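You operate a simulated robot arm through the tools that you are given. There is no shell and no other tool.

Carry out the task below with a simulated robot arm. There is one attempt and no reset: what you move stays moved.

TASK
Squeeze the orange half and the lemon half and run the juice into the green glass.
Fine: glass on the drip mat, peel in the blue bowl; wait until the juice stops, tap off, no drips; leave the other glass alone. Set down upright: what you pick out. Where these are worked on the way, their far stop is far enough and under half their travel is too little: juicer tap.

It is judged by the outcome, as a careful person would: the job done as asked, and still so three seconds after it is handed in. It fails if anything else is knocked over, pushed out of place, dropped, spilled or broken.

THE ROBOT
A 5-joint arm with a two-finger parallel gripper, fixed in place. Base frame: the origin is at the foot of the arm, x ahead of it, y to its left, z up; the work surface is at about z = 0. Lengths are in cm, angles in rad, forces in N, time in s.
With the tool pointing down near the work surface it reaches from about 26 to 68 cm from the base axis. Its first joint turns from -1.152 to 1.152 rad. The tool tilts only in the upright plane through the base axis and itself; it spins freely about its own axis. Payload 2.9 kg.
Tool frame: the origin (TCP) lies between the finger pads and is the grasp point; the fingertips stand 3 cm ahead of it; z points along the fingers, y is the line along which they close. Largest opening 11 cm; finger width 2, thickness 1; the body of the gripper, 4.8 by 11.2 cm, starts 5.5 cm behind the TCP.
Orientation is that of the tool frame in the base frame, as a unit quaternion [w, x, y, z]. With the fingers straight down and closing along the base's y, the tool's x points along the base's -x, its y along +y and its z along -z.

THE INTERFACE
- The arm moves only by the tool drive_tool. Its argument "series" is a list of rows, each a list of 3 entries, a list of its own where there are three numbers: the turn, a rotation vector about the tool's x, y, z in rad, then the shift along the tool's x, y, z in cm, then the opening, from 0 (shut) to 1 (fully open). In form: [[[ax, ay, az], [dx, dy, dz], hand], ...]. A call has 1 to 20 rows; each row is the pose to reach, as a shift and turn from the pose commanded when the call began, along the tool's axes at that moment. A row lasts 0.2 s, in which the tool goes at most 5 cm and 0.15 rad; a call with a longer step from one row to the next is refused whole, and so is a gripper value outside its range. Where a pose cannot be reached the arm comes as near as it can. A force on the tool above 40 N (or 10 N above the force at the start of the call, whichever is more), or a blocked arm, ends the call early, and 0.2 s more pass. Each finger travels about 10.8 cm/s and halts on what it meets, pressing with about 21 N; the grip force reading is that of the motor and also rises with nothing between the fingers. The clock runs only during rows and for 0.2 s after the last one: add rows that repeat a pose to give the fingers time. It gives the time, the measured TCP pose, the force on the tool (base axes), the opening and the grip force at its end, in the units of the frame above (readings bear some noise), with the torque about the TCP (base axes, N m) and any sound that the robot's microphone picked up.
- Cameras (640 x 400 px; columns grow to the right, rows downward): "scene" is fixed at [4.66, -46.47, 60.19]; the picture's right is [0.66, -0.75, 0.00], its down [-0.44, -0.39, -0.81] and it looks along [0.60, 0.53, -0.59] (base axes); focal length 295 px, centre (320, 200). "wrist" rides on the gripper at [7.2, 1.7, -10.3] in the tool frame; the picture's right is [-0.23, 0.97, 0.00], its down [-0.76, -0.18, -0.62] and it looks along [-0.61, -0.14, 0.78] (tool axes); focal length 222 px, centre (320, 200). There is no depth. A picture from a camera that has moved, and an enlarged one, comes with that camera's place and axes in the base frame and with its lens.
- snapshot(camera): a new picture of that camera. No time passes.
- enlarge(camera, box): a new picture of the part [left, top, right, bottom] of that camera's present view, enlarged. No time passes.
- sign_off(): hands the job in; it is judged then, once.

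Places have to be worked out from the pictures, the camera data and where the tool is seen. Open the gripper and draw the arm clear of the work before you hand the job in, unless the task says otherwise.

The tools are called as name(argument=value, ...) on one line, values as JSON. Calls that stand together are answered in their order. drive_tool: Moves the arm, as the interface text tells. Its arguments: {"type":"object","properties":{"series":{"type":"array"}},"required":["series"]} The other tools are called the same way: snapshot (camera) takes a picture; enlarge (camera, box) takes an enlarged picture of a part of a camera's view; sign_off () hands the job in.

At the start:

```text
clock: 0.0
position: [36.54, -13.54, 43.02]
ee_rot: [0.0, 0.0, 1.0, 0.0]
contact_force: [0.2, 0.0, -0.2]
ft_torque: [-0.03, 0.0, 0.02]
finger_gap: 10.96
grasp_force: 0.1
```

scene: 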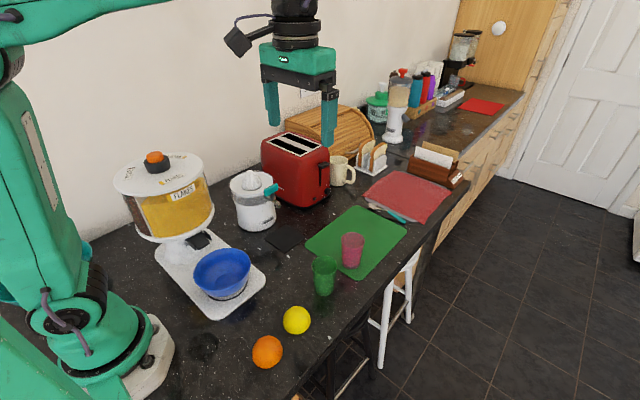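
wrist: 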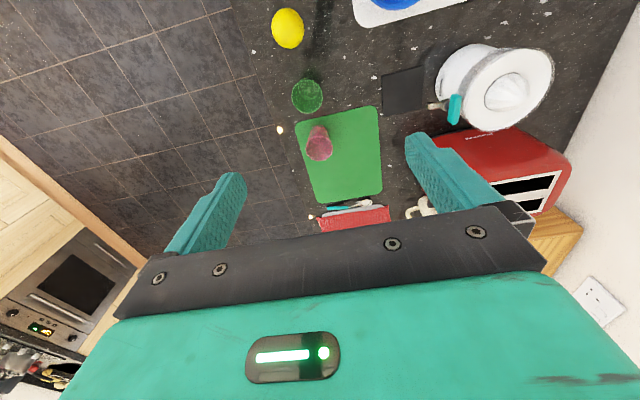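

I start by looking closer at the juicer, the fruit and the glasses in the scene camera.

enlarge(camera="scene", box=[200, 140, 360, 260])

enlarge(camera="scene", box=[180, 240, 380, 380])

enlarge(camera="wrist", box=[240, 0, 600, 225])

```text
3.33 times, centred on (280, 200) of scene
camera zoom: at [4.66, -46.47, 60.19], right [0.66, -0.75, 0.0], down [-0.44, -0.39, -0.81], along [0.6, 0.53, -0.59], focal length 983 px, centre (453, 200)
```

zoom: 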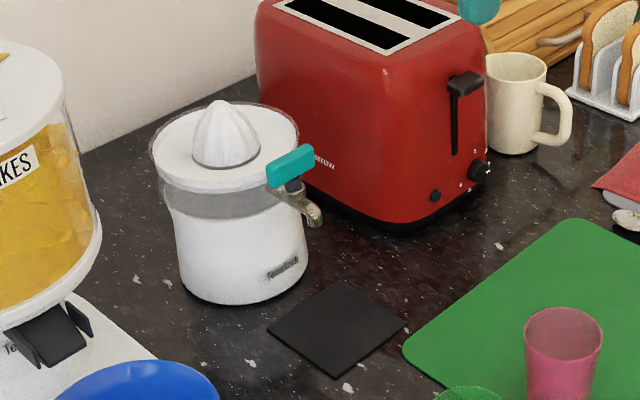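

```text
2.86 times, centred on (280, 310) of scene
camera zoom: at [4.66, -46.47, 60.19], right [0.66, -0.75, 0.0], down [-0.44, -0.39, -0.81], along [0.6, 0.53, -0.59], focal length 843 px, centre (434, -114)
```

zoom: 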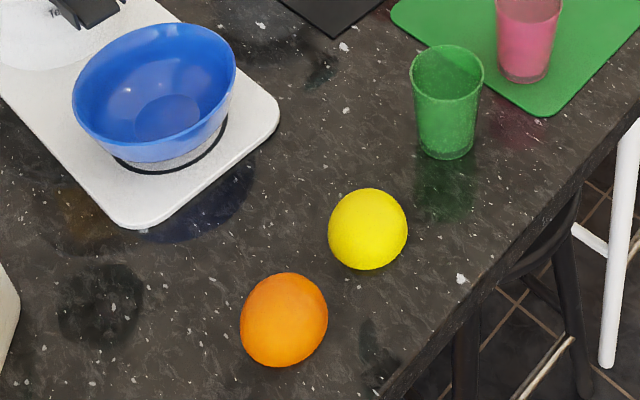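

```text
1.78 times, centred on (420, 112) of wrist
camera zoom: at [29.24, -11.85, 53.26], right [0.23, 0.97, 0.0], down [0.76, -0.18, 0.62], along [0.61, -0.14, -0.78], focal length 395 px, centre (142, 356)
```

zoom: 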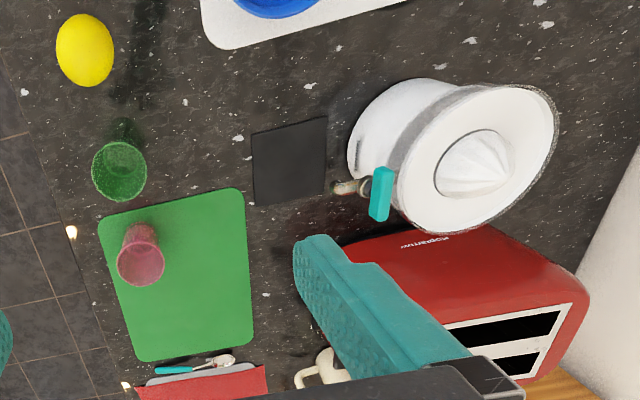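

Glass, fruit and juicer are located roughly: juicer about (45,15.5), mat about (45.4,2.9), green glass about (38.8,-17.8). I zoom further on the tap, the bowl and the fruit to fix details.

enlarge(camera="scene", box=[256, 175, 296, 200])

enlarge(camera="scene", box=[225, 165, 305, 255])

enlarge(camera="scene", box=[240, 290, 330, 380])

enlarge(camera="scene", box=[110, 140, 280, 330])

enlarge(camera="wrist", box=[420, 30, 560, 140])

```text
16.00 times, centred on (276, 188) of scene
camera zoom: at [4.66, -46.47, 60.19], right [0.66, -0.75, 0.0], down [-0.44, -0.39, -0.81], along [0.6, 0.53, -0.59], focal length 4720 px, centre (1024, 400)
```

zoom: 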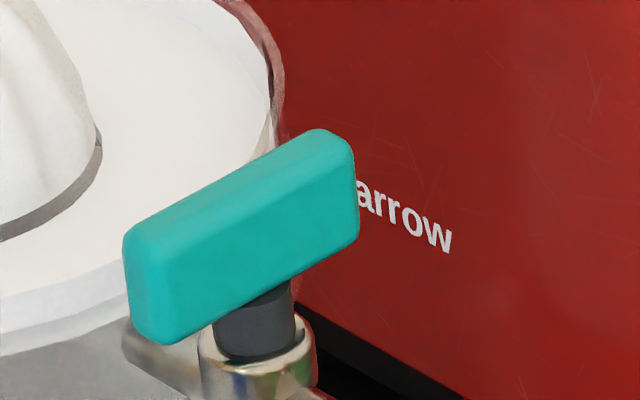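

```text
4.44 times, centred on (265, 210) of scene
camera zoom: at [4.66, -46.47, 60.19], right [0.66, -0.75, 0.0], down [-0.44, -0.39, -0.81], along [0.6, 0.53, -0.59], focal length 1311 px, centre (564, 156)
```

zoom: 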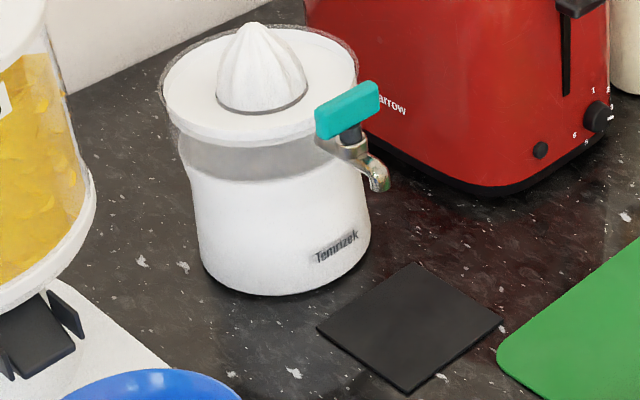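

```text
4.44 times, centred on (285, 335) of scene
camera zoom: at [4.66, -46.47, 60.19], right [0.66, -0.75, 0.0], down [-0.44, -0.39, -0.81], along [0.6, 0.53, -0.59], focal length 1311 px, centre (476, -400)
```

zoom: 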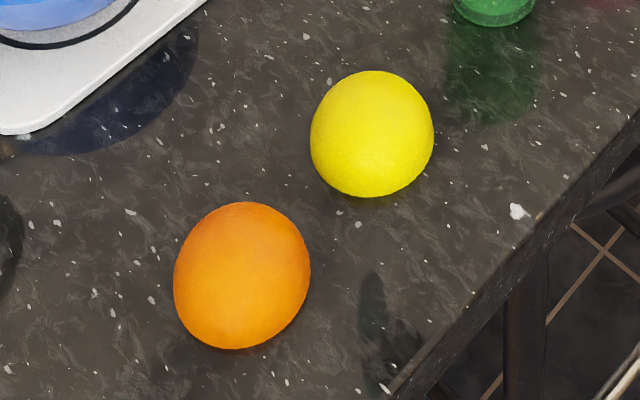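

```text
2.11 times, centred on (195, 235) of scene
camera zoom: at [4.66, -46.47, 60.19], right [0.66, -0.75, 0.0], down [-0.44, -0.39, -0.81], along [0.6, 0.53, -0.59], focal length 621 px, centre (583, 126)
```

zoom: 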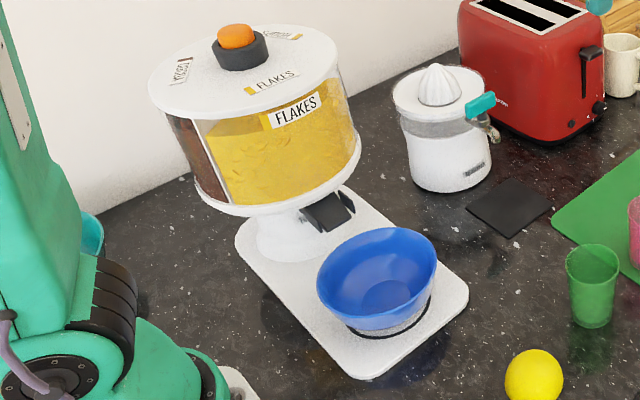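

```text
3.64 times, centred on (490, 85) of wrist
camera zoom: at [29.24, -11.85, 53.26], right [0.23, 0.97, 0.0], down [0.76, -0.18, 0.62], along [0.61, -0.14, -0.78], focal length 808 px, centre (-298, 618)
```

zoom: 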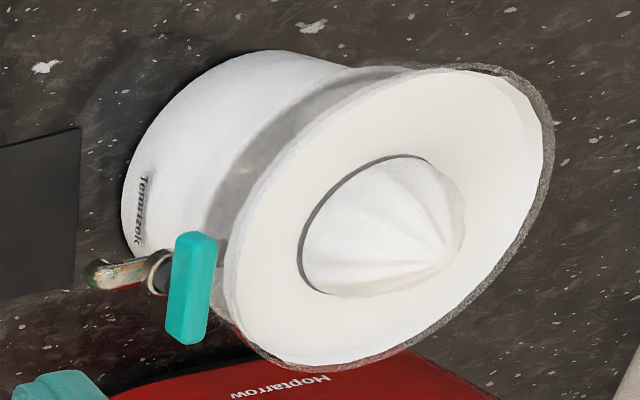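

The tap is a quarter-turn lever lying across the spout, so it looks shut; its outlet is near (45.5,4.8,10.4). I first turn the tool to the green glass's bearing and come lower for a better look.

drive_tool(series=[[[0, 0, 0.143], [1.5, -0.1, 4.2], 1], [[0, 0, 0.286], [3, -0.2, 8.4], 1], [[0, 0, 0.4286], [4.5, -0.3, 12.6], 1], [[0, 0, 0.4286], [5.9, -0.46, 16.8], 1]])

snapshot(camera="wrist")

snapshot(camera="scene")

```text
clock: 1.0
position: [30.47, -14.07, 26.02]
ee_rot: [0.0, 0.212, 0.977, 0.0]
contact_force: [-0.3, 0.3, 0.6]
ft_torque: [-0.02, -0.01, -0.02]
finger_gap: 11.0
grasp_force: 0.0
```

```text
taken
camera wrist: at [24.77, -9.47, 36.3], right [0.61, 0.79, 0.0], down [0.62, -0.48, 0.62], along [0.49, -0.38, -0.78], focal length 222 px, centre (320, 200)
```

wrist: 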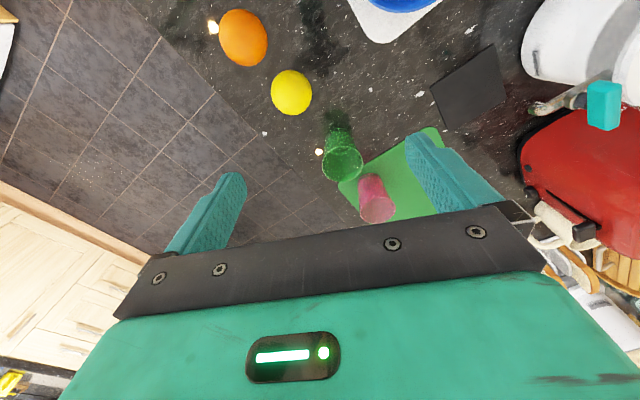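

```text
taken
```

scene: 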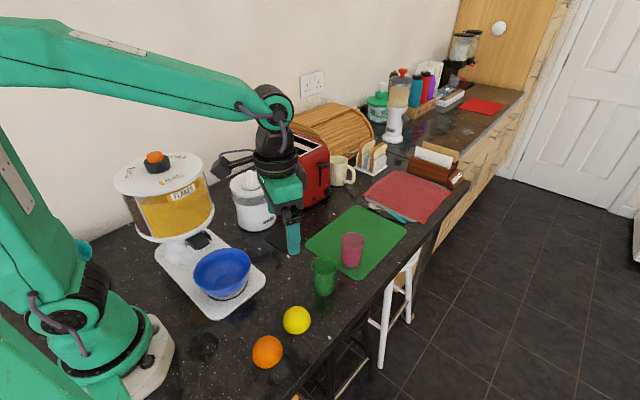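

The scene and wrist estimates of the glass differ by a centimetre or so; I enlarge the wrist view to pin it down.

enlarge(camera="wrist", box=[280, 100, 400, 230])

enlarge(camera="scene", box=[280, 225, 380, 305])

enlarge(camera="wrist", box=[200, 0, 340, 130])

```text
3.08 times, centred on (340, 165) of wrist
camera zoom: at [24.77, -9.47, 36.3], right [0.61, 0.79, 0.0], down [0.62, -0.48, 0.62], along [0.49, -0.38, -0.78], focal length 684 px, centre (258, 308)
```

zoom: 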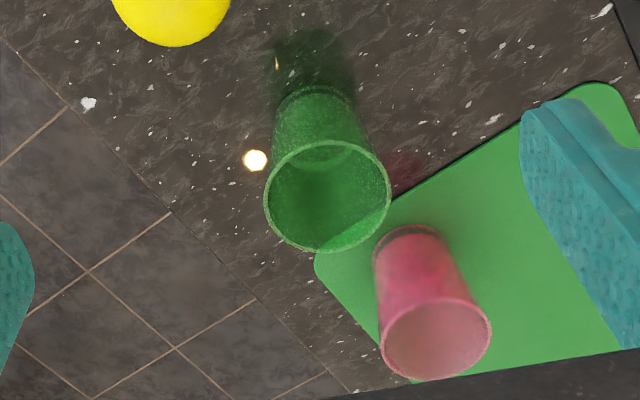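

```text
5.00 times, centred on (330, 265) of scene
camera zoom: at [4.66, -46.47, 60.19], right [0.66, -0.75, 0.0], down [-0.44, -0.39, -0.81], along [0.6, 0.53, -0.59], focal length 1475 px, centre (270, -125)
```

zoom: 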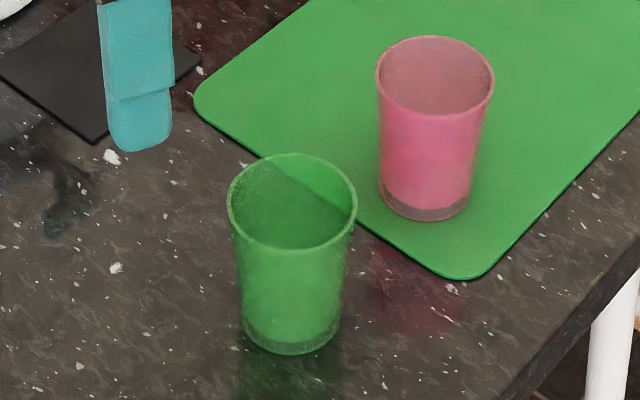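

```text
3.08 times, centred on (270, 65) of wrist
camera zoom: at [24.77, -9.47, 36.3], right [0.61, 0.79, 0.0], down [0.62, -0.48, 0.62], along [0.49, -0.38, -0.78], focal length 684 px, centre (474, 615)
```

zoom: 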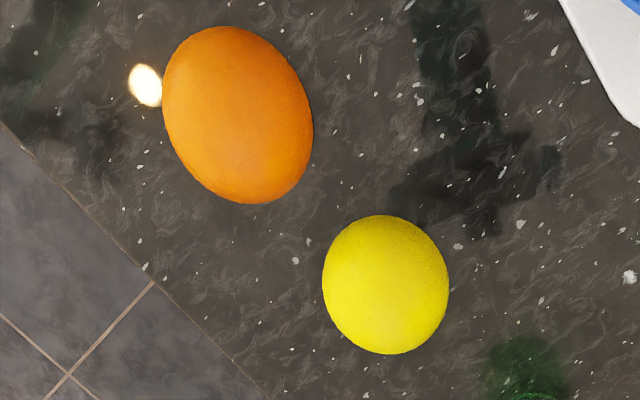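

Both cameras put the green glass within about a centimetre of (38.4,-16.7). I tilt the tool outward 0.8 rad and drop to a pre-grasp pose behind it, then check.

drive_tool(series=[[[0, -0.134, 0], [-0.2, 0.1, 2.3], 1], [[0, -0.267, 0], [-0.4, 0.25, 4.6], 1], [[0, -0.4, 0], [-0.6, 0.4, 6.9], 1], [[0, -0.534, 0], [-0.8, 0.5, 9.2], 1], [[0, -0.667, 0], [-1.0, 0.65, 11.5], 1], [[0, -0.8, 0], [-1.28, 0.8, 13.9], 1], [[0, -0.8, 0], [-1.28, 0.8, 13.9], 1]])

snapshot(camera="wrist")

snapshot(camera="scene")

```text
clock: 2.6
position: [35.68, -15.37, 13.1]
ee_rot: [0.382, 0.193, 0.9, -0.077]
contact_force: [-0.5, 0.4, -0.4]
ft_torque: [0.0, 0.02, 0.0]
finger_gap: 11.0
grasp_force: 0.0
out of reach, approached as far as the arm can: row 5, 6, 7
```

```text
taken
camera wrist: at [25.12, -8.86, 15.12], right [0.54, 0.82, 0.17], down [0.0, -0.21, 0.98], along [0.84, -0.53, -0.11], focal length 222 px, centre (320, 200)
```

wrist: 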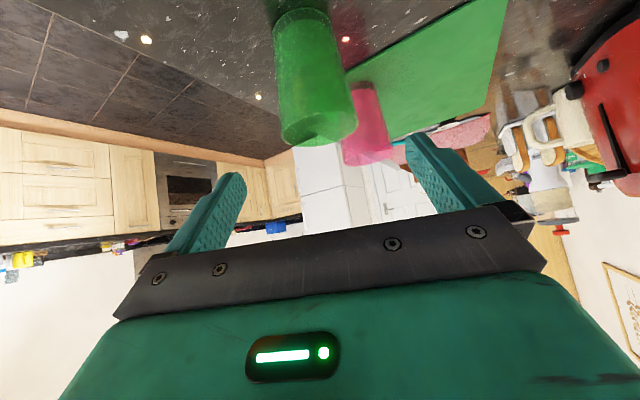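

```text
taken
```

scene: 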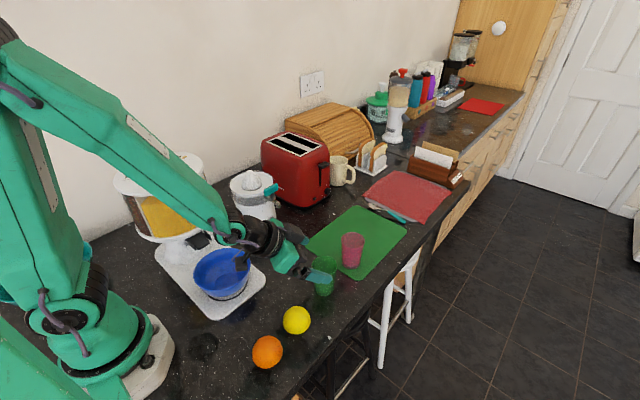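

At 0.8 tilt the arm can't come as near as I asked, so it stopped at radius 38.9, with the glass still centred between the fingers. A small safe step tells me which pose shifts are counted from.

drive_tool(series=[[[0, 0, 0], [-2.1, 0, 0.74], 1], [[0, 0, 0], [-2.1, 0, 0.74], 1]])

```text
clock: 3.2
position: [37.54, -16.32, 14.17]
ee_rot: [0.382, 0.193, 0.901, -0.077]
contact_force: [0.3, 0.6, 0.7]
ft_torque: [-0.03, 0.0, -0.02]
finger_gap: 10.98
grasp_force: 0.0
```

Shifts count from the pose actually reached. Now I lower around the green glass.

drive_tool(series=[[[0, 0, 0], [1.9, 0, 2.0], 1], [[0, 0, 0], [3.8, 0, 4.1], 1], [[0, 0, 0], [5.7, 0, 6.1], 1], [[0, 0, 0], [5.7, 0, 6.1], 1]])

snapshot(camera="wrist")

enlarge(camera="scene", box=[220, 210, 380, 320])

```text
clock: 4.2
position: [37.84, -16.42, 5.95]
ee_rot: [0.381, 0.192, 0.901, -0.076]
contact_force: [0.3, 0.7, 0.5]
ft_torque: [0.04, 0.02, 0.02]
finger_gap: 10.98
grasp_force: 0.1
```

```text
taken
camera wrist: at [27.23, -9.81, 7.8], right [0.54, 0.82, 0.17], down [0.0, -0.2, 0.98], along [0.84, -0.53, -0.11], focal length 222 px, centre (320, 200)
```

wrist: 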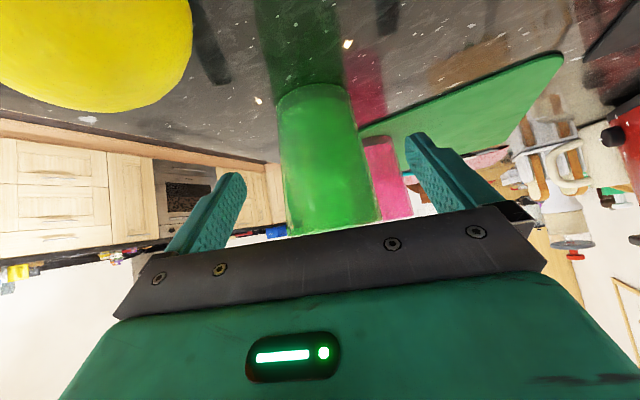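

```text
3.64 times, centred on (300, 265) of scene
camera zoom: at [4.66, -46.47, 60.19], right [0.66, -0.75, 0.0], down [-0.44, -0.39, -0.81], along [0.6, 0.53, -0.59], focal length 1073 px, centre (393, -36)
```

zoom: 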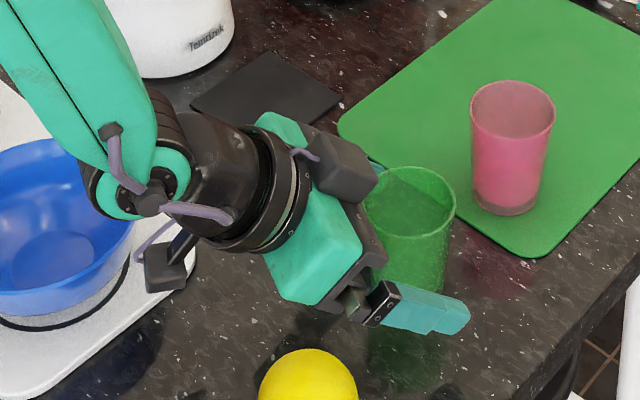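

The glass sits between the fingers. I close on it.

drive_tool(series=[[[0, 0, 0], [0, 0, 0], 0.7], [[0, 0, 0], [0, 0, 0], 0.35], [[0, 0, 0], [0, 0, 0], 0.3], [[0, 0, 0], [0, 0, 0], 0.3]])

snapshot(camera="wrist")

enlarge(camera="scene", box=[220, 210, 380, 320])

```text
clock: 5.2
position: [37.84, -16.22, 5.85]
ee_rot: [0.382, 0.193, 0.9, -0.077]
contact_force: [0.3, -0.5, 0.5]
ft_torque: [-0.07, 0.02, -0.02]
finger_gap: 5.61
grasp_force: 21.0
```

```text
taken
camera wrist: at [27.23, -9.81, 7.83], right [0.54, 0.82, 0.17], down [0.0, -0.2, 0.98], along [0.84, -0.53, -0.11], focal length 222 px, centre (320, 200)
```

wrist: 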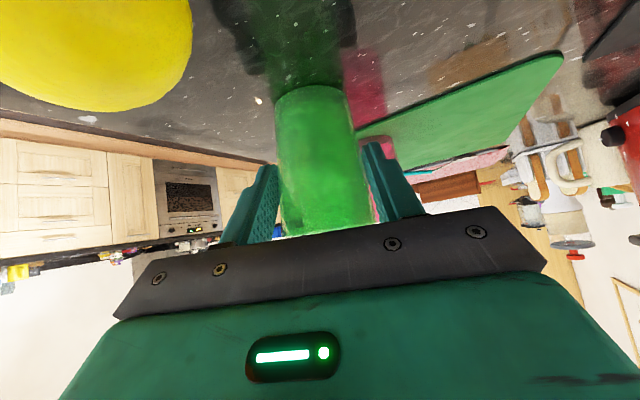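

```text
3.64 times, centred on (300, 265) of scene
camera zoom: at [4.66, -46.47, 60.19], right [0.66, -0.75, 0.0], down [-0.44, -0.39, -0.81], along [0.6, 0.53, -0.59], focal length 1073 px, centre (393, -36)
```

zoom: 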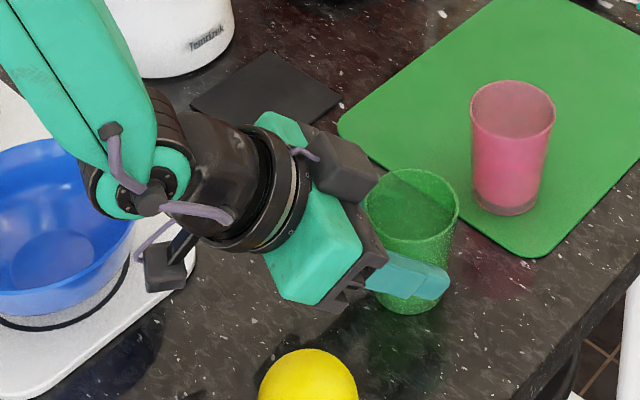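

Grip is firm at 5.6 cm. Before moving under the spout I look closer at the dark box on the upper side of the hand, as it might touch the tap.

enlarge(camera="scene", box=[280, 240, 345, 300])

enlarge(camera="scene", box=[235, 225, 345, 300])

```text
6.67 times, centred on (312, 270) of scene
camera zoom: at [4.66, -46.47, 60.19], right [0.66, -0.75, 0.0], down [-0.44, -0.39, -0.81], along [0.6, 0.53, -0.59], focal length 1967 px, centre (370, -267)
```

zoom: 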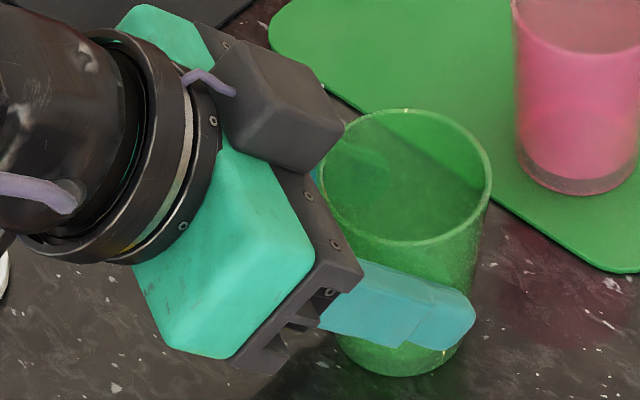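

```text
5.33 times, centred on (290, 262) of scene
camera zoom: at [4.66, -46.47, 60.19], right [0.66, -0.75, 0.0], down [-0.44, -0.39, -0.81], along [0.6, 0.53, -0.59], focal length 1573 px, centre (480, -133)
```

zoom: 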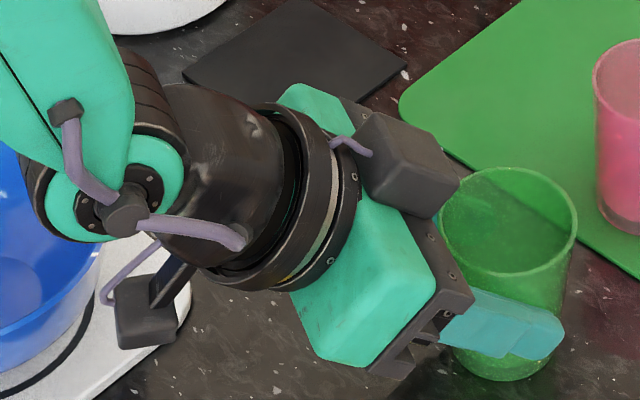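

The box on top of the hand would foul the spout at this tilt, so I first carry the glass to the front part of the drip mat (y about 1, clear of the spout), and will regrasp there with more tilt. Lift 3 cm and swing over, keeping the glass upright.

drive_tool(series=[[[0, 0, 0], [-2.15, 0.03, -2.09], 0.3], [[-0.0538, 0, -0.0521], [-2.52, 3.04, -1.66], 0.3], [[-0.1077, 0.001, -0.1043], [-2.72, 6.12, -1.42], 0.3], [[-0.1615, 0.002, -0.1565], [-2.76, 9.27, -1.33], 0.3], [[-0.2153, 0.002, -0.2087], [-2.63, 12.47, -1.43], 0.3], [[-0.2692, 0.003, -0.2608], [-2.32, 15.68, -1.7], 0.3], [[-0.323, 0.004, -0.313], [-1.86, 18.91, -2.14], 0.3], [[-0.323, 0.004, -0.313], [-1.86, 18.91, -2.14], 0.3]])

snapshot(camera="wrist")

enlarge(camera="scene", box=[190, 160, 350, 270])

```text
clock: 7.0
position: [45.44, 0.91, 8.69]
ee_rot: [0.387, -0.01, 0.922, 0.004]
contact_force: [-4.2, -2.0, -4.5]
ft_torque: [-0.1, -0.08, 0.17]
finger_gap: 5.63
grasp_force: 20.8
```

```text
taken
camera wrist: at [33.1, 2.36, 10.62], right [0.14, 0.98, 0.16], down [0.09, -0.18, 0.98], along [0.99, -0.12, -0.12], focal length 222 px, centre (320, 200)
```

wrist: 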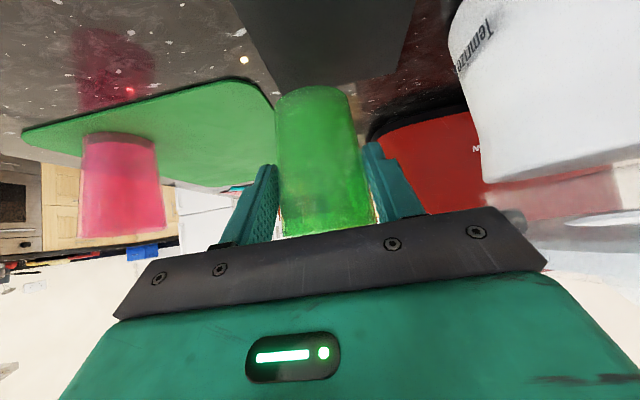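

```text
3.64 times, centred on (270, 215) of scene
camera zoom: at [4.66, -46.46, 60.19], right [0.66, -0.75, 0.0], down [-0.44, -0.39, -0.81], along [0.6, 0.53, -0.59], focal length 1073 px, centre (502, 146)
```

zoom: 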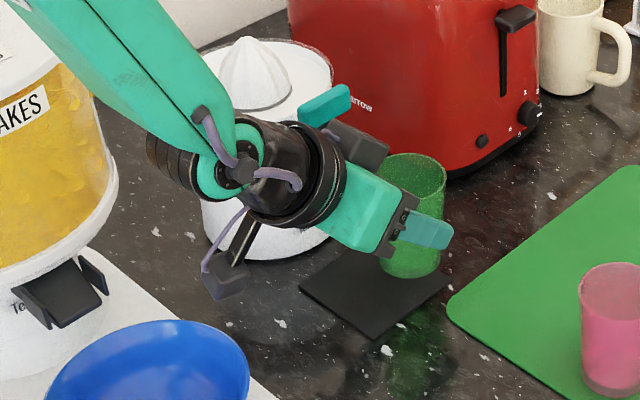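

Force reads a few newtons sideways; I check the tap handle for contact before lowering.

enlarge(camera="scene", box=[250, 170, 310, 210])

drive_tool(series=[[[0, 0, 0], [0, 0, 0], 0.3]])

```text
10.00 times, centred on (280, 190) of scene
camera zoom: at [4.66, -46.46, 60.19], right [0.66, -0.75, 0.0], down [-0.44, -0.39, -0.81], along [0.6, 0.53, -0.59], focal length 2950 px, centre (720, 300)
```

zoom: 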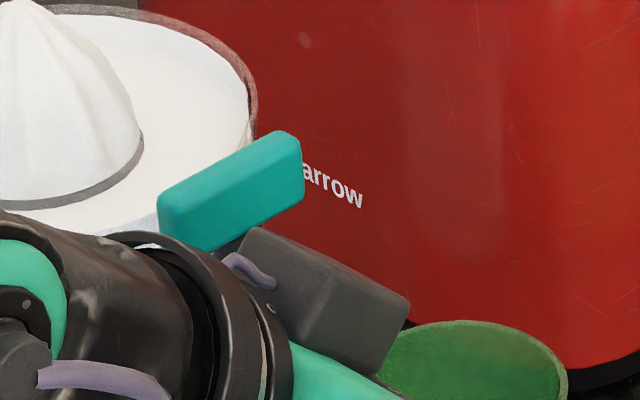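

```text
clock: 7.4
position: [45.54, 1.02, 8.63]
ee_rot: [0.386, -0.01, 0.922, 0.003]
contact_force: [-5.7, 1.3, -7.0]
ft_torque: [-0.26, -0.16, 0.13]
finger_gap: 5.59
grasp_force: 20.8
```

The handle hasn't turned, but about 8 N of push suggests the hand's corner touches the tap. I back away in -y a little and check the force.

drive_tool(series=[[[0, 0, 0], [0, -1.2, 0], 0.3], [[0, 0, 0], [0, -2.5, 0], 0.3], [[0, 0, 0], [0, -2.5, 0], 0.3]])

enlarge(camera="scene", box=[230, 160, 330, 240])

```text
clock: 8.2
position: [45.64, -1.63, 8.72]
ee_rot: [0.387, -0.002, 0.922, -0.014]
contact_force: [0.0, -0.9, -0.6]
ft_torque: [0.0, 0.02, 0.02]
finger_gap: 5.6
grasp_force: 20.7
```

```text
5.00 times, centred on (280, 200) of scene
camera zoom: at [4.66, -46.47, 60.19], right [0.66, -0.75, 0.0], down [-0.44, -0.39, -0.81], along [0.6, 0.53, -0.59], focal length 1475 px, centre (520, 200)
```

zoom: 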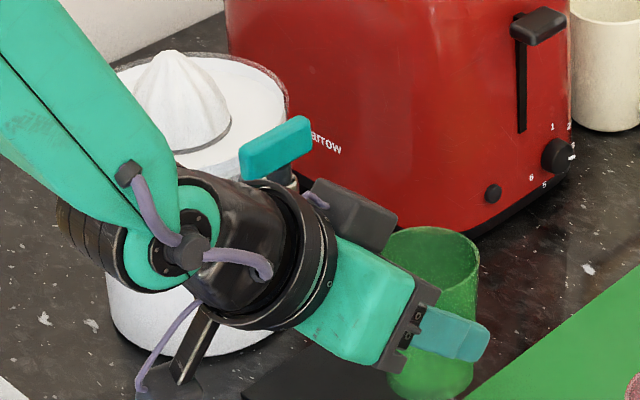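

Contact is gone (0.9 N) and the handle kept its place. I lower first, then slide in low to y≈1.1 where the hand is under the handle's level.

drive_tool(series=[[[0, 0, 0], [0.64, 0, 0.63], 0.3], [[0, 0, 0], [1.28, 0, 1.26], 0.3], [[-0.018, 0, -0.018], [1.31, 1.4, 1.16], 0.3], [[-0.036, 0, -0.035], [1.35, 2.8, 1.06], 0.3], [[-0.036, 0, -0.035], [1.35, 2.8, 1.06], 0.3]])

enlarge(camera="scene", box=[220, 160, 320, 240])

snapshot(camera="wrist")

```text
clock: 9.4
position: [45.24, 1.3, 7.06]
ee_rot: [0.388, -0.027, 0.921, 0.0]
contact_force: [-0.1, 0.4, -0.9]
ft_torque: [0.02, 0.01, -0.03]
finger_gap: 5.61
grasp_force: 20.7
```

```text
5.00 times, centred on (270, 200) of scene
camera zoom: at [4.66, -46.47, 60.19], right [0.66, -0.75, 0.0], down [-0.44, -0.39, -0.81], along [0.6, 0.53, -0.59], focal length 1475 px, centre (570, 200)
```

zoom: 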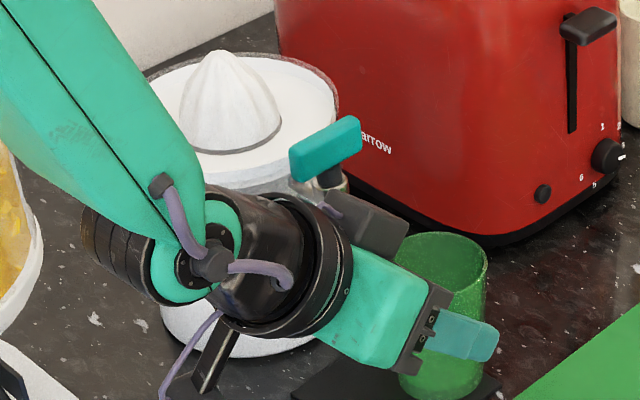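

```text
taken
camera wrist: at [32.89, 2.35, 9.02], right [0.11, 0.98, 0.14], down [0.1, -0.15, 0.98], along [0.99, -0.1, -0.11], focal length 222 px, centre (320, 200)
```

wrist: 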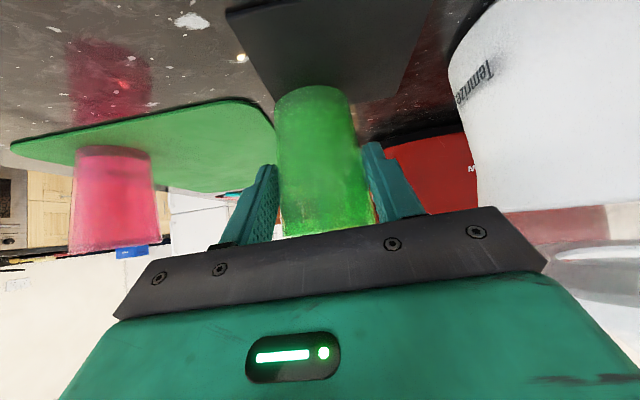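

The glass hangs about 1 cm over the mat. I shift 0.5 cm further onto the mat and lower gently, watching the force.

drive_tool(series=[[[0, 0, 0], [0, 0.5, 0], 0.3], [[0, 0, 0], [0.18, 0.5, 0.17], 0.3], [[0, 0, 0], [0.36, 0.5, 0.35], 0.3], [[0, 0, 0], [0.36, 0.5, 0.35], 0.3]])

```text
clock: 10.4
position: [45.05, 1.74, 6.52]
ee_rot: [0.388, -0.028, 0.921, 0.003]
contact_force: [-0.1, 0.1, -1.3]
ft_torque: [0.01, 0.02, 0.01]
finger_gap: 5.59
grasp_force: 20.9
```

Still hanging free (about -1 N of glass weight). I go down in small steps.

drive_tool(series=[[[0, 0, 0], [0.1, 0, 0.1], 0.3], [[0, 0, 0], [0.18, 0, 0.175], 0.3], [[0, 0, 0], [0.18, 0, 0.175], 0.3]])

enlarge(camera="wrist", box=[220, 0, 420, 125])

```text
clock: 11.2
position: [45.22, 1.68, 6.22]
ee_rot: [0.388, -0.028, 0.921, 0.003]
contact_force: [0.1, -0.1, -1.1]
ft_torque: [-0.05, 0.0, 0.02]
finger_gap: 5.6
grasp_force: 21.2
```

```text
3.20 times, centred on (320, 62) of wrist
camera zoom: at [32.81, 2.74, 8.24], right [0.11, 0.98, 0.15], down [0.1, -0.16, 0.98], along [0.99, -0.09, -0.11], focal length 711 px, centre (320, 640)
```

zoom: 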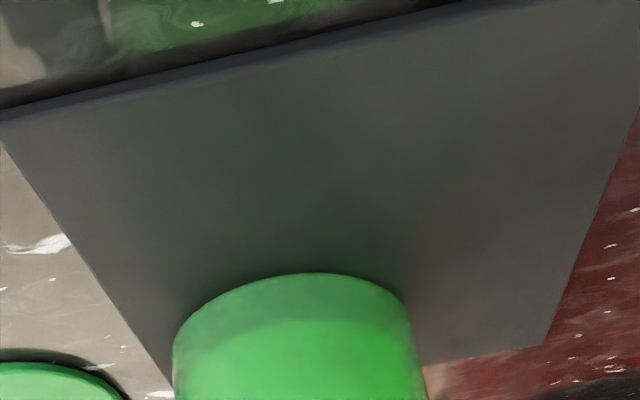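

Not touching yet; a little lower.

drive_tool(series=[[[0, 0, 0], [0.07, 0, 0.07], 0.3], [[0, 0, 0], [0.145, 0, 0.14], 0.3], [[0, 0, 0], [0.145, 0, 0.14], 0.3]])

```text
clock: 12.0
position: [45.3, 1.84, 6.23]
ee_rot: [0.389, -0.028, 0.921, 0.003]
contact_force: [-7.7, -0.6, 9.5]
ft_torque: [0.06, 0.07, 0.04]
finger_gap: 5.62
grasp_force: 21.2
```

The glass now stands on the mat. I ease off a millimetre and open the fingers part way.

drive_tool(series=[[[0, 0, 0], [-0.08, 0, -0.07], 0.3], [[0, 0, 0], [-0.08, 0, -0.07], 0.4], [[0, 0, 0], [-0.08, 0, -0.07], 0.6], [[0, 0, 0], [-0.08, 0, -0.07], 0.7], [[0, 0, 0], [-0.08, 0, -0.07], 0.7]])

snapshot(camera="wrist")

enlarge(camera="scene", box=[220, 160, 320, 260])

```text
clock: 13.2
position: [45.2, 1.62, 6.22]
ee_rot: [0.387, -0.028, 0.922, 0.003]
contact_force: [-0.6, -0.4, -0.4]
ft_torque: [0.01, 0.0, -0.01]
finger_gap: 7.69
grasp_force: 0.1
```

```text
taken
camera wrist: at [32.83, 2.73, 8.17], right [0.11, 0.98, 0.15], down [0.1, -0.16, 0.98], along [0.99, -0.09, -0.11], focal length 222 px, centre (320, 200)
```

wrist: 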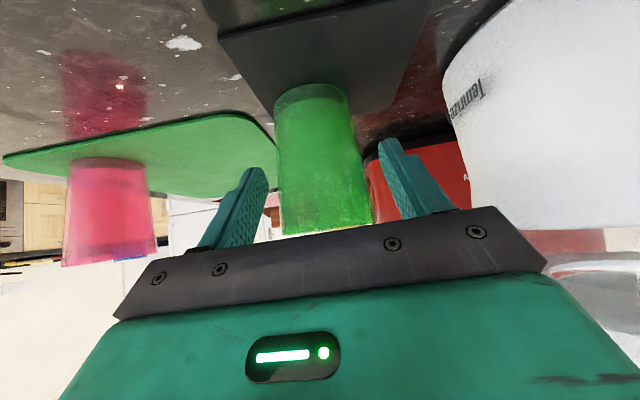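

```text
4.00 times, centred on (270, 210) of scene
camera zoom: at [4.66, -46.47, 60.19], right [0.66, -0.75, 0.0], down [-0.44, -0.39, -0.81], along [0.6, 0.53, -0.59], focal length 1180 px, centre (520, 160)
```

zoom: 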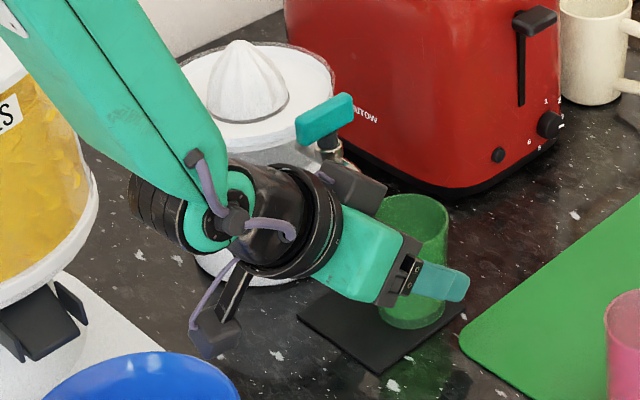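

The glass stands free. I increase the tilt to about 1.05 rad around it and drop 0.5 cm, to get the hand lower and farther behind the spout.

drive_tool(series=[[[0, -0.08, 0], [0.12, 0, 0.12], 0.7], [[0, -0.16, 0], [0.24, 0, 0.24], 0.7], [[0, -0.25, 0], [0.36, 0, 0.35], 0.7], [[0, -0.25, 0], [0.36, 0, 0.35], 0.7]])

snapshot(camera="wrist")

enlarge(camera="scene", box=[200, 160, 320, 260])

```text
clock: 14.2
position: [45.24, 1.76, 5.74]
ee_rot: [0.5, -0.023, 0.866, 0.005]
contact_force: [0.5, -0.2, 2.3]
ft_torque: [0.01, 0.25, -0.01]
finger_gap: 7.71
grasp_force: 0.1
```

```text
taken
camera wrist: at [32.73, 2.76, 4.53], right [0.07, 0.98, 0.18], down [-0.15, -0.17, 0.97], along [0.99, -0.1, 0.14], focal length 222 px, centre (320, 200)
```

wrist: 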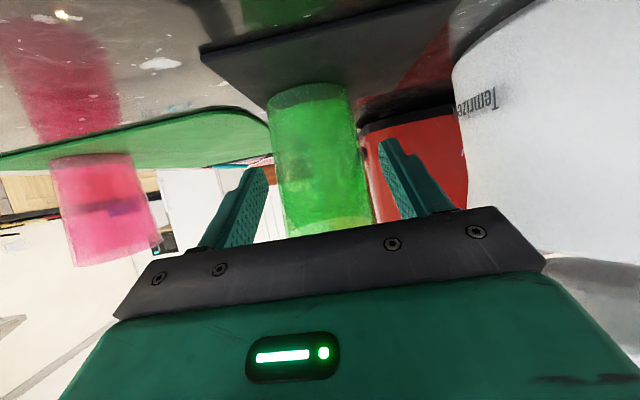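

```text
4.00 times, centred on (260, 210) of scene
camera zoom: at [4.66, -46.47, 60.19], right [0.66, -0.75, 0.0], down [-0.44, -0.39, -0.81], along [0.6, 0.53, -0.59], focal length 1180 px, centre (560, 160)
```

zoom: 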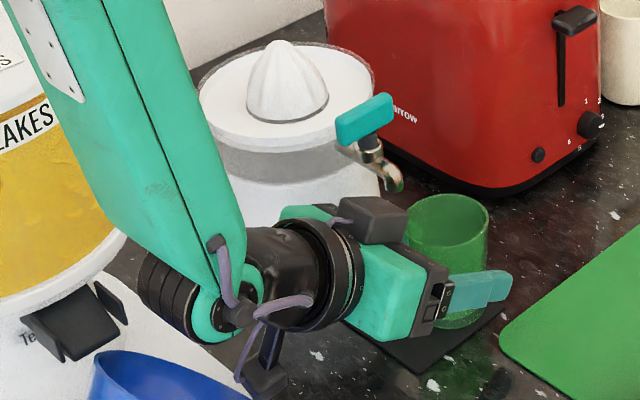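

Tilt 1.05 reached; a small 2 N force suggests the glass rim is near the palm. I back off 0.8 cm along the tool axis and read again.

drive_tool(series=[[[0, 0, 0], [0, 0, -0.4], 0.7], [[0, 0, 0], [0, 0, -0.8], 0.7], [[0, 0, 0], [0, 0, -0.8], 0.7]])

enlarge(camera="scene", box=[260, 190, 330, 250])

```text
clock: 15.0
position: [44.57, 1.54, 6.32]
ee_rot: [0.5, -0.023, 0.866, 0.005]
contact_force: [2.4, 0.2, 3.7]
ft_torque: [0.06, 0.45, -0.06]
finger_gap: 7.69
grasp_force: 0.0
```

```text
6.67 times, centred on (295, 220) of scene
camera zoom: at [4.65, -46.47, 60.19], right [0.66, -0.75, 0.0], down [-0.44, -0.39, -0.81], along [0.6, 0.53, -0.59], focal length 1967 px, centre (487, 67)
```

zoom: 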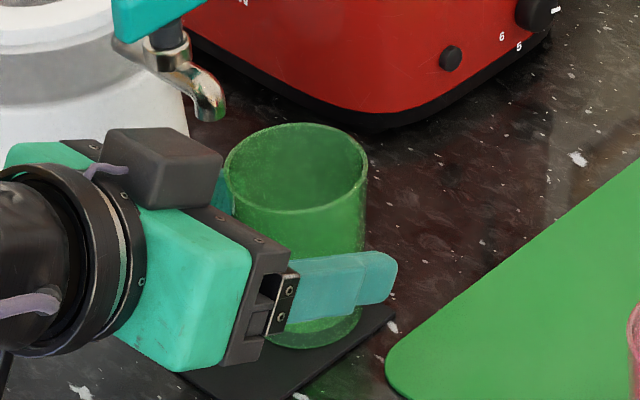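

The push is now forward and up and growing, so something behind, the camera arm, is touching the bowl or tray. I move forward again and look.

drive_tool(series=[[[0, 0, 0], [0, 0, 0.5], 0.7], [[0, 0, 0], [0, 0, 1.0], 0.7], [[0, 0, 0], [0, 0, 1.0], 0.7]])

enlarge(camera="scene", box=[170, 190, 300, 310])

```text
clock: 15.8
position: [45.47, 1.89, 5.54]
ee_rot: [0.499, -0.023, 0.866, 0.005]
contact_force: [-0.6, 0.3, 0.8]
ft_torque: [-0.03, -0.01, 0.03]
finger_gap: 7.7
grasp_force: 0.0
```

```text
3.33 times, centred on (235, 250) of scene
camera zoom: at [4.66, -46.47, 60.19], right [0.66, -0.75, 0.0], down [-0.44, -0.39, -0.81], along [0.6, 0.53, -0.59], focal length 983 px, centre (603, 33)
```

zoom: 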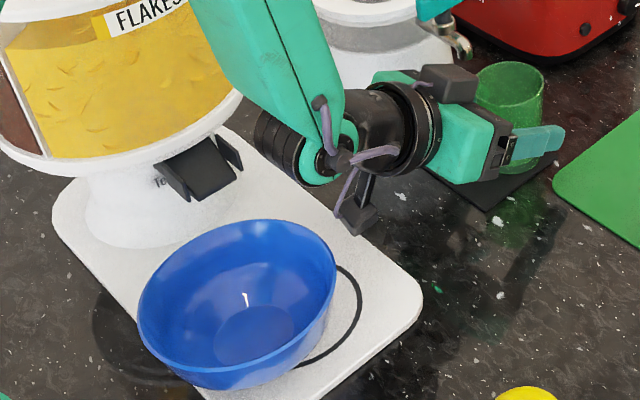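

I see the camera arm has pushed the blue bowl about 3 cm off its ring toward the base; it is upright and empty, and I will drag it back. First I finish the glass while there is room: close on it again.

drive_tool(series=[[[0, 0, 0], [0, 0, 0], 0.5], [[0, 0, 0], [0, 0, 0], 0.3], [[0, 0, 0], [0, 0, 0], 0.3]])

snapshot(camera="wrist")

enlarge(camera="scene", box=[240, 170, 330, 250])

```text
clock: 16.6
position: [45.56, 1.74, 5.64]
ee_rot: [0.499, -0.023, 0.866, 0.005]
contact_force: [-0.5, 0.7, 0.7]
ft_torque: [-0.01, 0.0, 0.02]
finger_gap: 5.62
grasp_force: 20.9
```

```text
taken
camera wrist: at [32.9, 2.76, 4.45], right [0.07, 0.98, 0.18], down [-0.15, -0.17, 0.97], along [0.99, -0.1, 0.14], focal length 222 px, centre (320, 200)
```

wrist: 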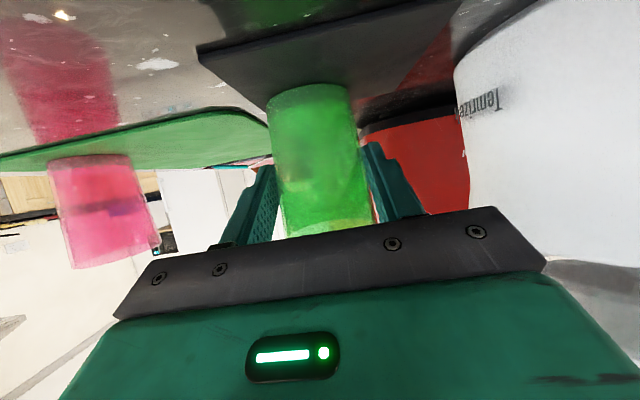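

```text
5.00 times, centred on (285, 210) of scene
camera zoom: at [4.66, -46.47, 60.19], right [0.66, -0.75, 0.0], down [-0.44, -0.39, -0.81], along [0.6, 0.53, -0.59], focal length 1475 px, centre (495, 150)
```

zoom: 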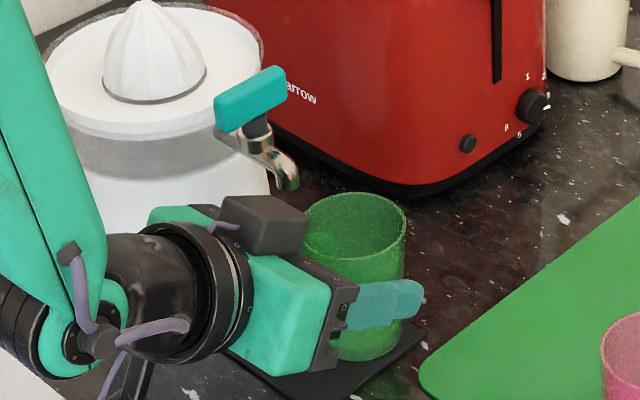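

The glass is held with its centre about 1.2 cm ahead of the TCP; outlet sits near (45.5,5.1,10.5) with ~1 cm headroom over the rim. I lift 4 mm and slide it to about (45.5,4.5) under the spout.

drive_tool(series=[[[0, 0, 0], [-0.346, 0, -0.2], 0.3], [[-0.016, 0, -0.009], [-0.18, 0.95, -0.51], 0.3], [[-0.032, 0, -0.018], [-0.01, 1.88, -0.83], 0.3], [[-0.048, 0, -0.028], [0.158, 2.8, -1.149], 0.3], [[-0.048, 0, -0.028], [0.158, 2.8, -1.149], 0.3]])

enlarge(camera="scene", box=[240, 170, 330, 250])

snapshot(camera="wrist")

```text
clock: 17.8
position: [44.15, 4.39, 5.99]
ee_rot: [0.499, -0.05, 0.865, 0.023]
contact_force: [0.2, 1.1, -1.7]
ft_torque: [-0.01, 0.02, -0.01]
finger_gap: 5.62
grasp_force: 21.2
```

```text
5.00 times, centred on (285, 210) of scene
camera zoom: at [4.66, -46.47, 60.19], right [0.66, -0.75, 0.0], down [-0.44, -0.39, -0.81], along [0.6, 0.53, -0.59], focal length 1475 px, centre (495, 150)
```

zoom: 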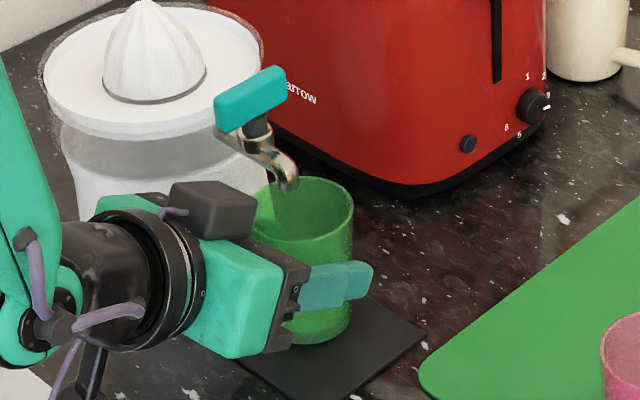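

```text
taken
camera wrist: at [31.59, 4.77, 4.87], right [0.01, 0.98, 0.19], down [-0.14, -0.18, 0.97], along [0.99, -0.03, 0.14], focal length 222 px, centre (320, 200)
```

wrist: 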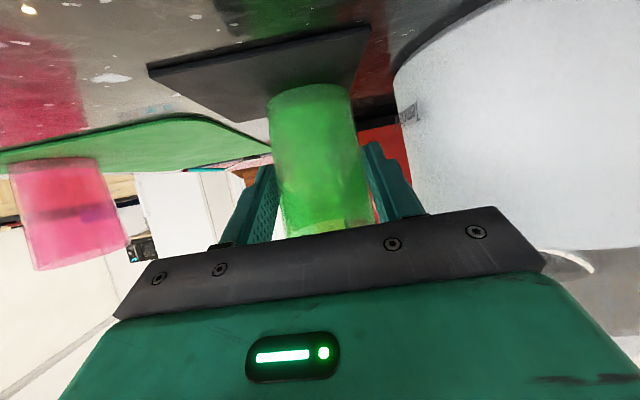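

The spout tip is now above the inside of the glass, and the base is within the mat. I lower it onto the mat.

drive_tool(series=[[[0, 0, 0], [0.13, 0.1, 0.075], 0.3], [[0, 0, 0], [0.26, 0.2, 0.15], 0.3], [[0, 0, 0], [0.26, 0.2, 0.15], 0.3]])

```text
clock: 18.6
position: [44.22, 4.65, 5.75]
ee_rot: [0.499, -0.051, 0.865, 0.024]
contact_force: [0.9, 0.7, -1.0]
ft_torque: [-0.02, 0.01, 0.0]
finger_gap: 5.61
grasp_force: 21.1
```

drive_tool(series=[[[0, 0, 0], [0.08, 0, 0.045], 0.3], [[0, 0, 0], [0.16, 0, 0.09], 0.3], [[0, 0, 0], [0.16, 0, 0.09], 0.3]])

```text
clock: 19.4
position: [44.19, 4.61, 5.77]
ee_rot: [0.5, -0.049, 0.864, 0.022]
contact_force: [-4.4, 1.2, 7.3]
ft_torque: [-0.07, 0.16, -0.08]
finger_gap: 5.59
grasp_force: 20.8
```

The glass is down (7 N). I ease off slightly and open the fingers only a little because the juicer body is near.

drive_tool(series=[[[0, 0, 0], [-0.07, 0, -0.04], 0.3], [[0, 0, 0], [-0.07, 0, -0.04], 0.52], [[0, 0, 0], [-0.07, 0, -0.04], 0.58], [[0, 0, 0], [-0.07, 0, -0.04], 0.61], [[0, 0, 0], [-0.07, 0, -0.04], 0.61]])

snapshot(camera="wrist")

enlarge(camera="scene", box=[170, 170, 330, 300])

```text
clock: 20.6
position: [44.06, 4.61, 5.73]
ee_rot: [0.499, -0.05, 0.865, 0.023]
contact_force: [-0.3, 0.0, -0.7]
ft_torque: [0.0, 0.02, 0.01]
finger_gap: 6.72
grasp_force: 0.1
```

```text
taken
camera wrist: at [31.55, 4.89, 4.47], right [0.01, 0.98, 0.19], down [-0.14, -0.19, 0.97], along [0.99, -0.03, 0.14], focal length 222 px, centre (320, 200)
```

wrist: 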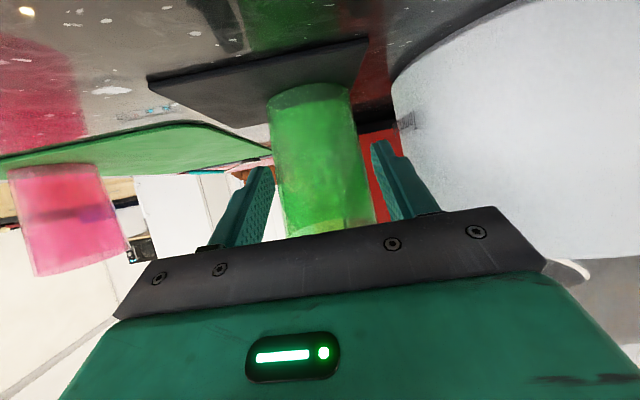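

```text
3.08 times, centred on (250, 235) of scene
camera zoom: at [4.66, -46.47, 60.19], right [0.66, -0.75, 0.0], down [-0.44, -0.39, -0.81], along [0.6, 0.53, -0.59], focal length 908 px, centre (535, 92)
```

zoom: 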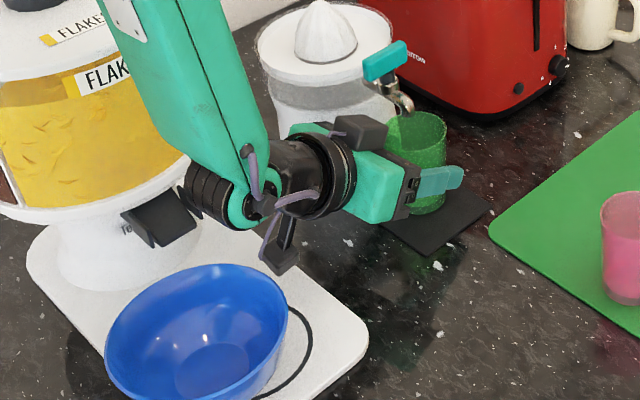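

Glass released and standing under the spout. I retreat along the tool axis, then reduce the tilt while backing out to keep the camera arm off the bowl.

drive_tool(series=[[[0, 0, 0], [0, 0, -1.25], 0.61], [[0, 0, 0], [0, 0, -2.5], 0.61], [[0, 0.083, 0], [0.07, 0, -3.42], 0.61], [[0, 0.167, 0], [-0.09, 0, -4.43], 0.61], [[0, 0.25, 0], [-0.46, 0, -5.57], 0.61], [[0, 0.25, 0], [-0.46, 0, -5.57], 0.61]])

enlarge(camera="scene", box=[170, 170, 330, 300])

snapshot(camera="wrist")

```text
clock: 22.0
position: [39.6, 4.03, 8.84]
ee_rot: [0.388, -0.055, 0.92, 0.017]
contact_force: [-0.1, 0.0, 0.3]
ft_torque: [0.01, -0.01, 0.01]
finger_gap: 6.72
grasp_force: 0.1
```

```text
3.08 times, centred on (250, 235) of scene
camera zoom: at [4.66, -46.47, 60.19], right [0.66, -0.75, 0.0], down [-0.44, -0.39, -0.81], along [0.6, 0.53, -0.59], focal length 908 px, centre (535, 92)
```

zoom: 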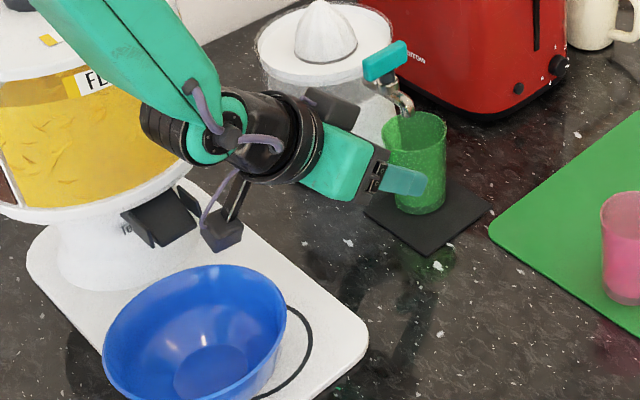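

```text
taken
camera wrist: at [27.13, 4.29, 10.82], right [0.05, 0.99, 0.15], down [0.11, -0.15, 0.98], along [0.99, -0.03, -0.11], focal length 222 px, centre (320, 200)
```

wrist: 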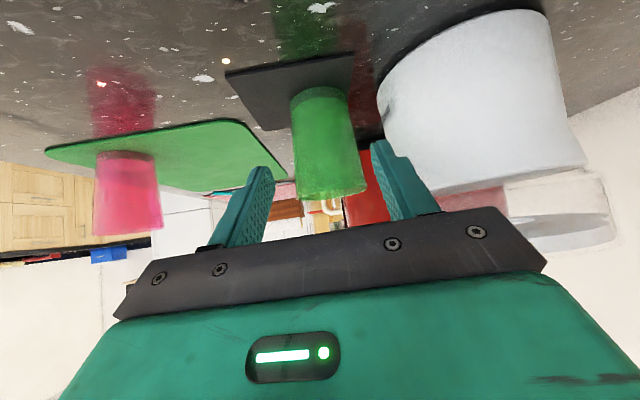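

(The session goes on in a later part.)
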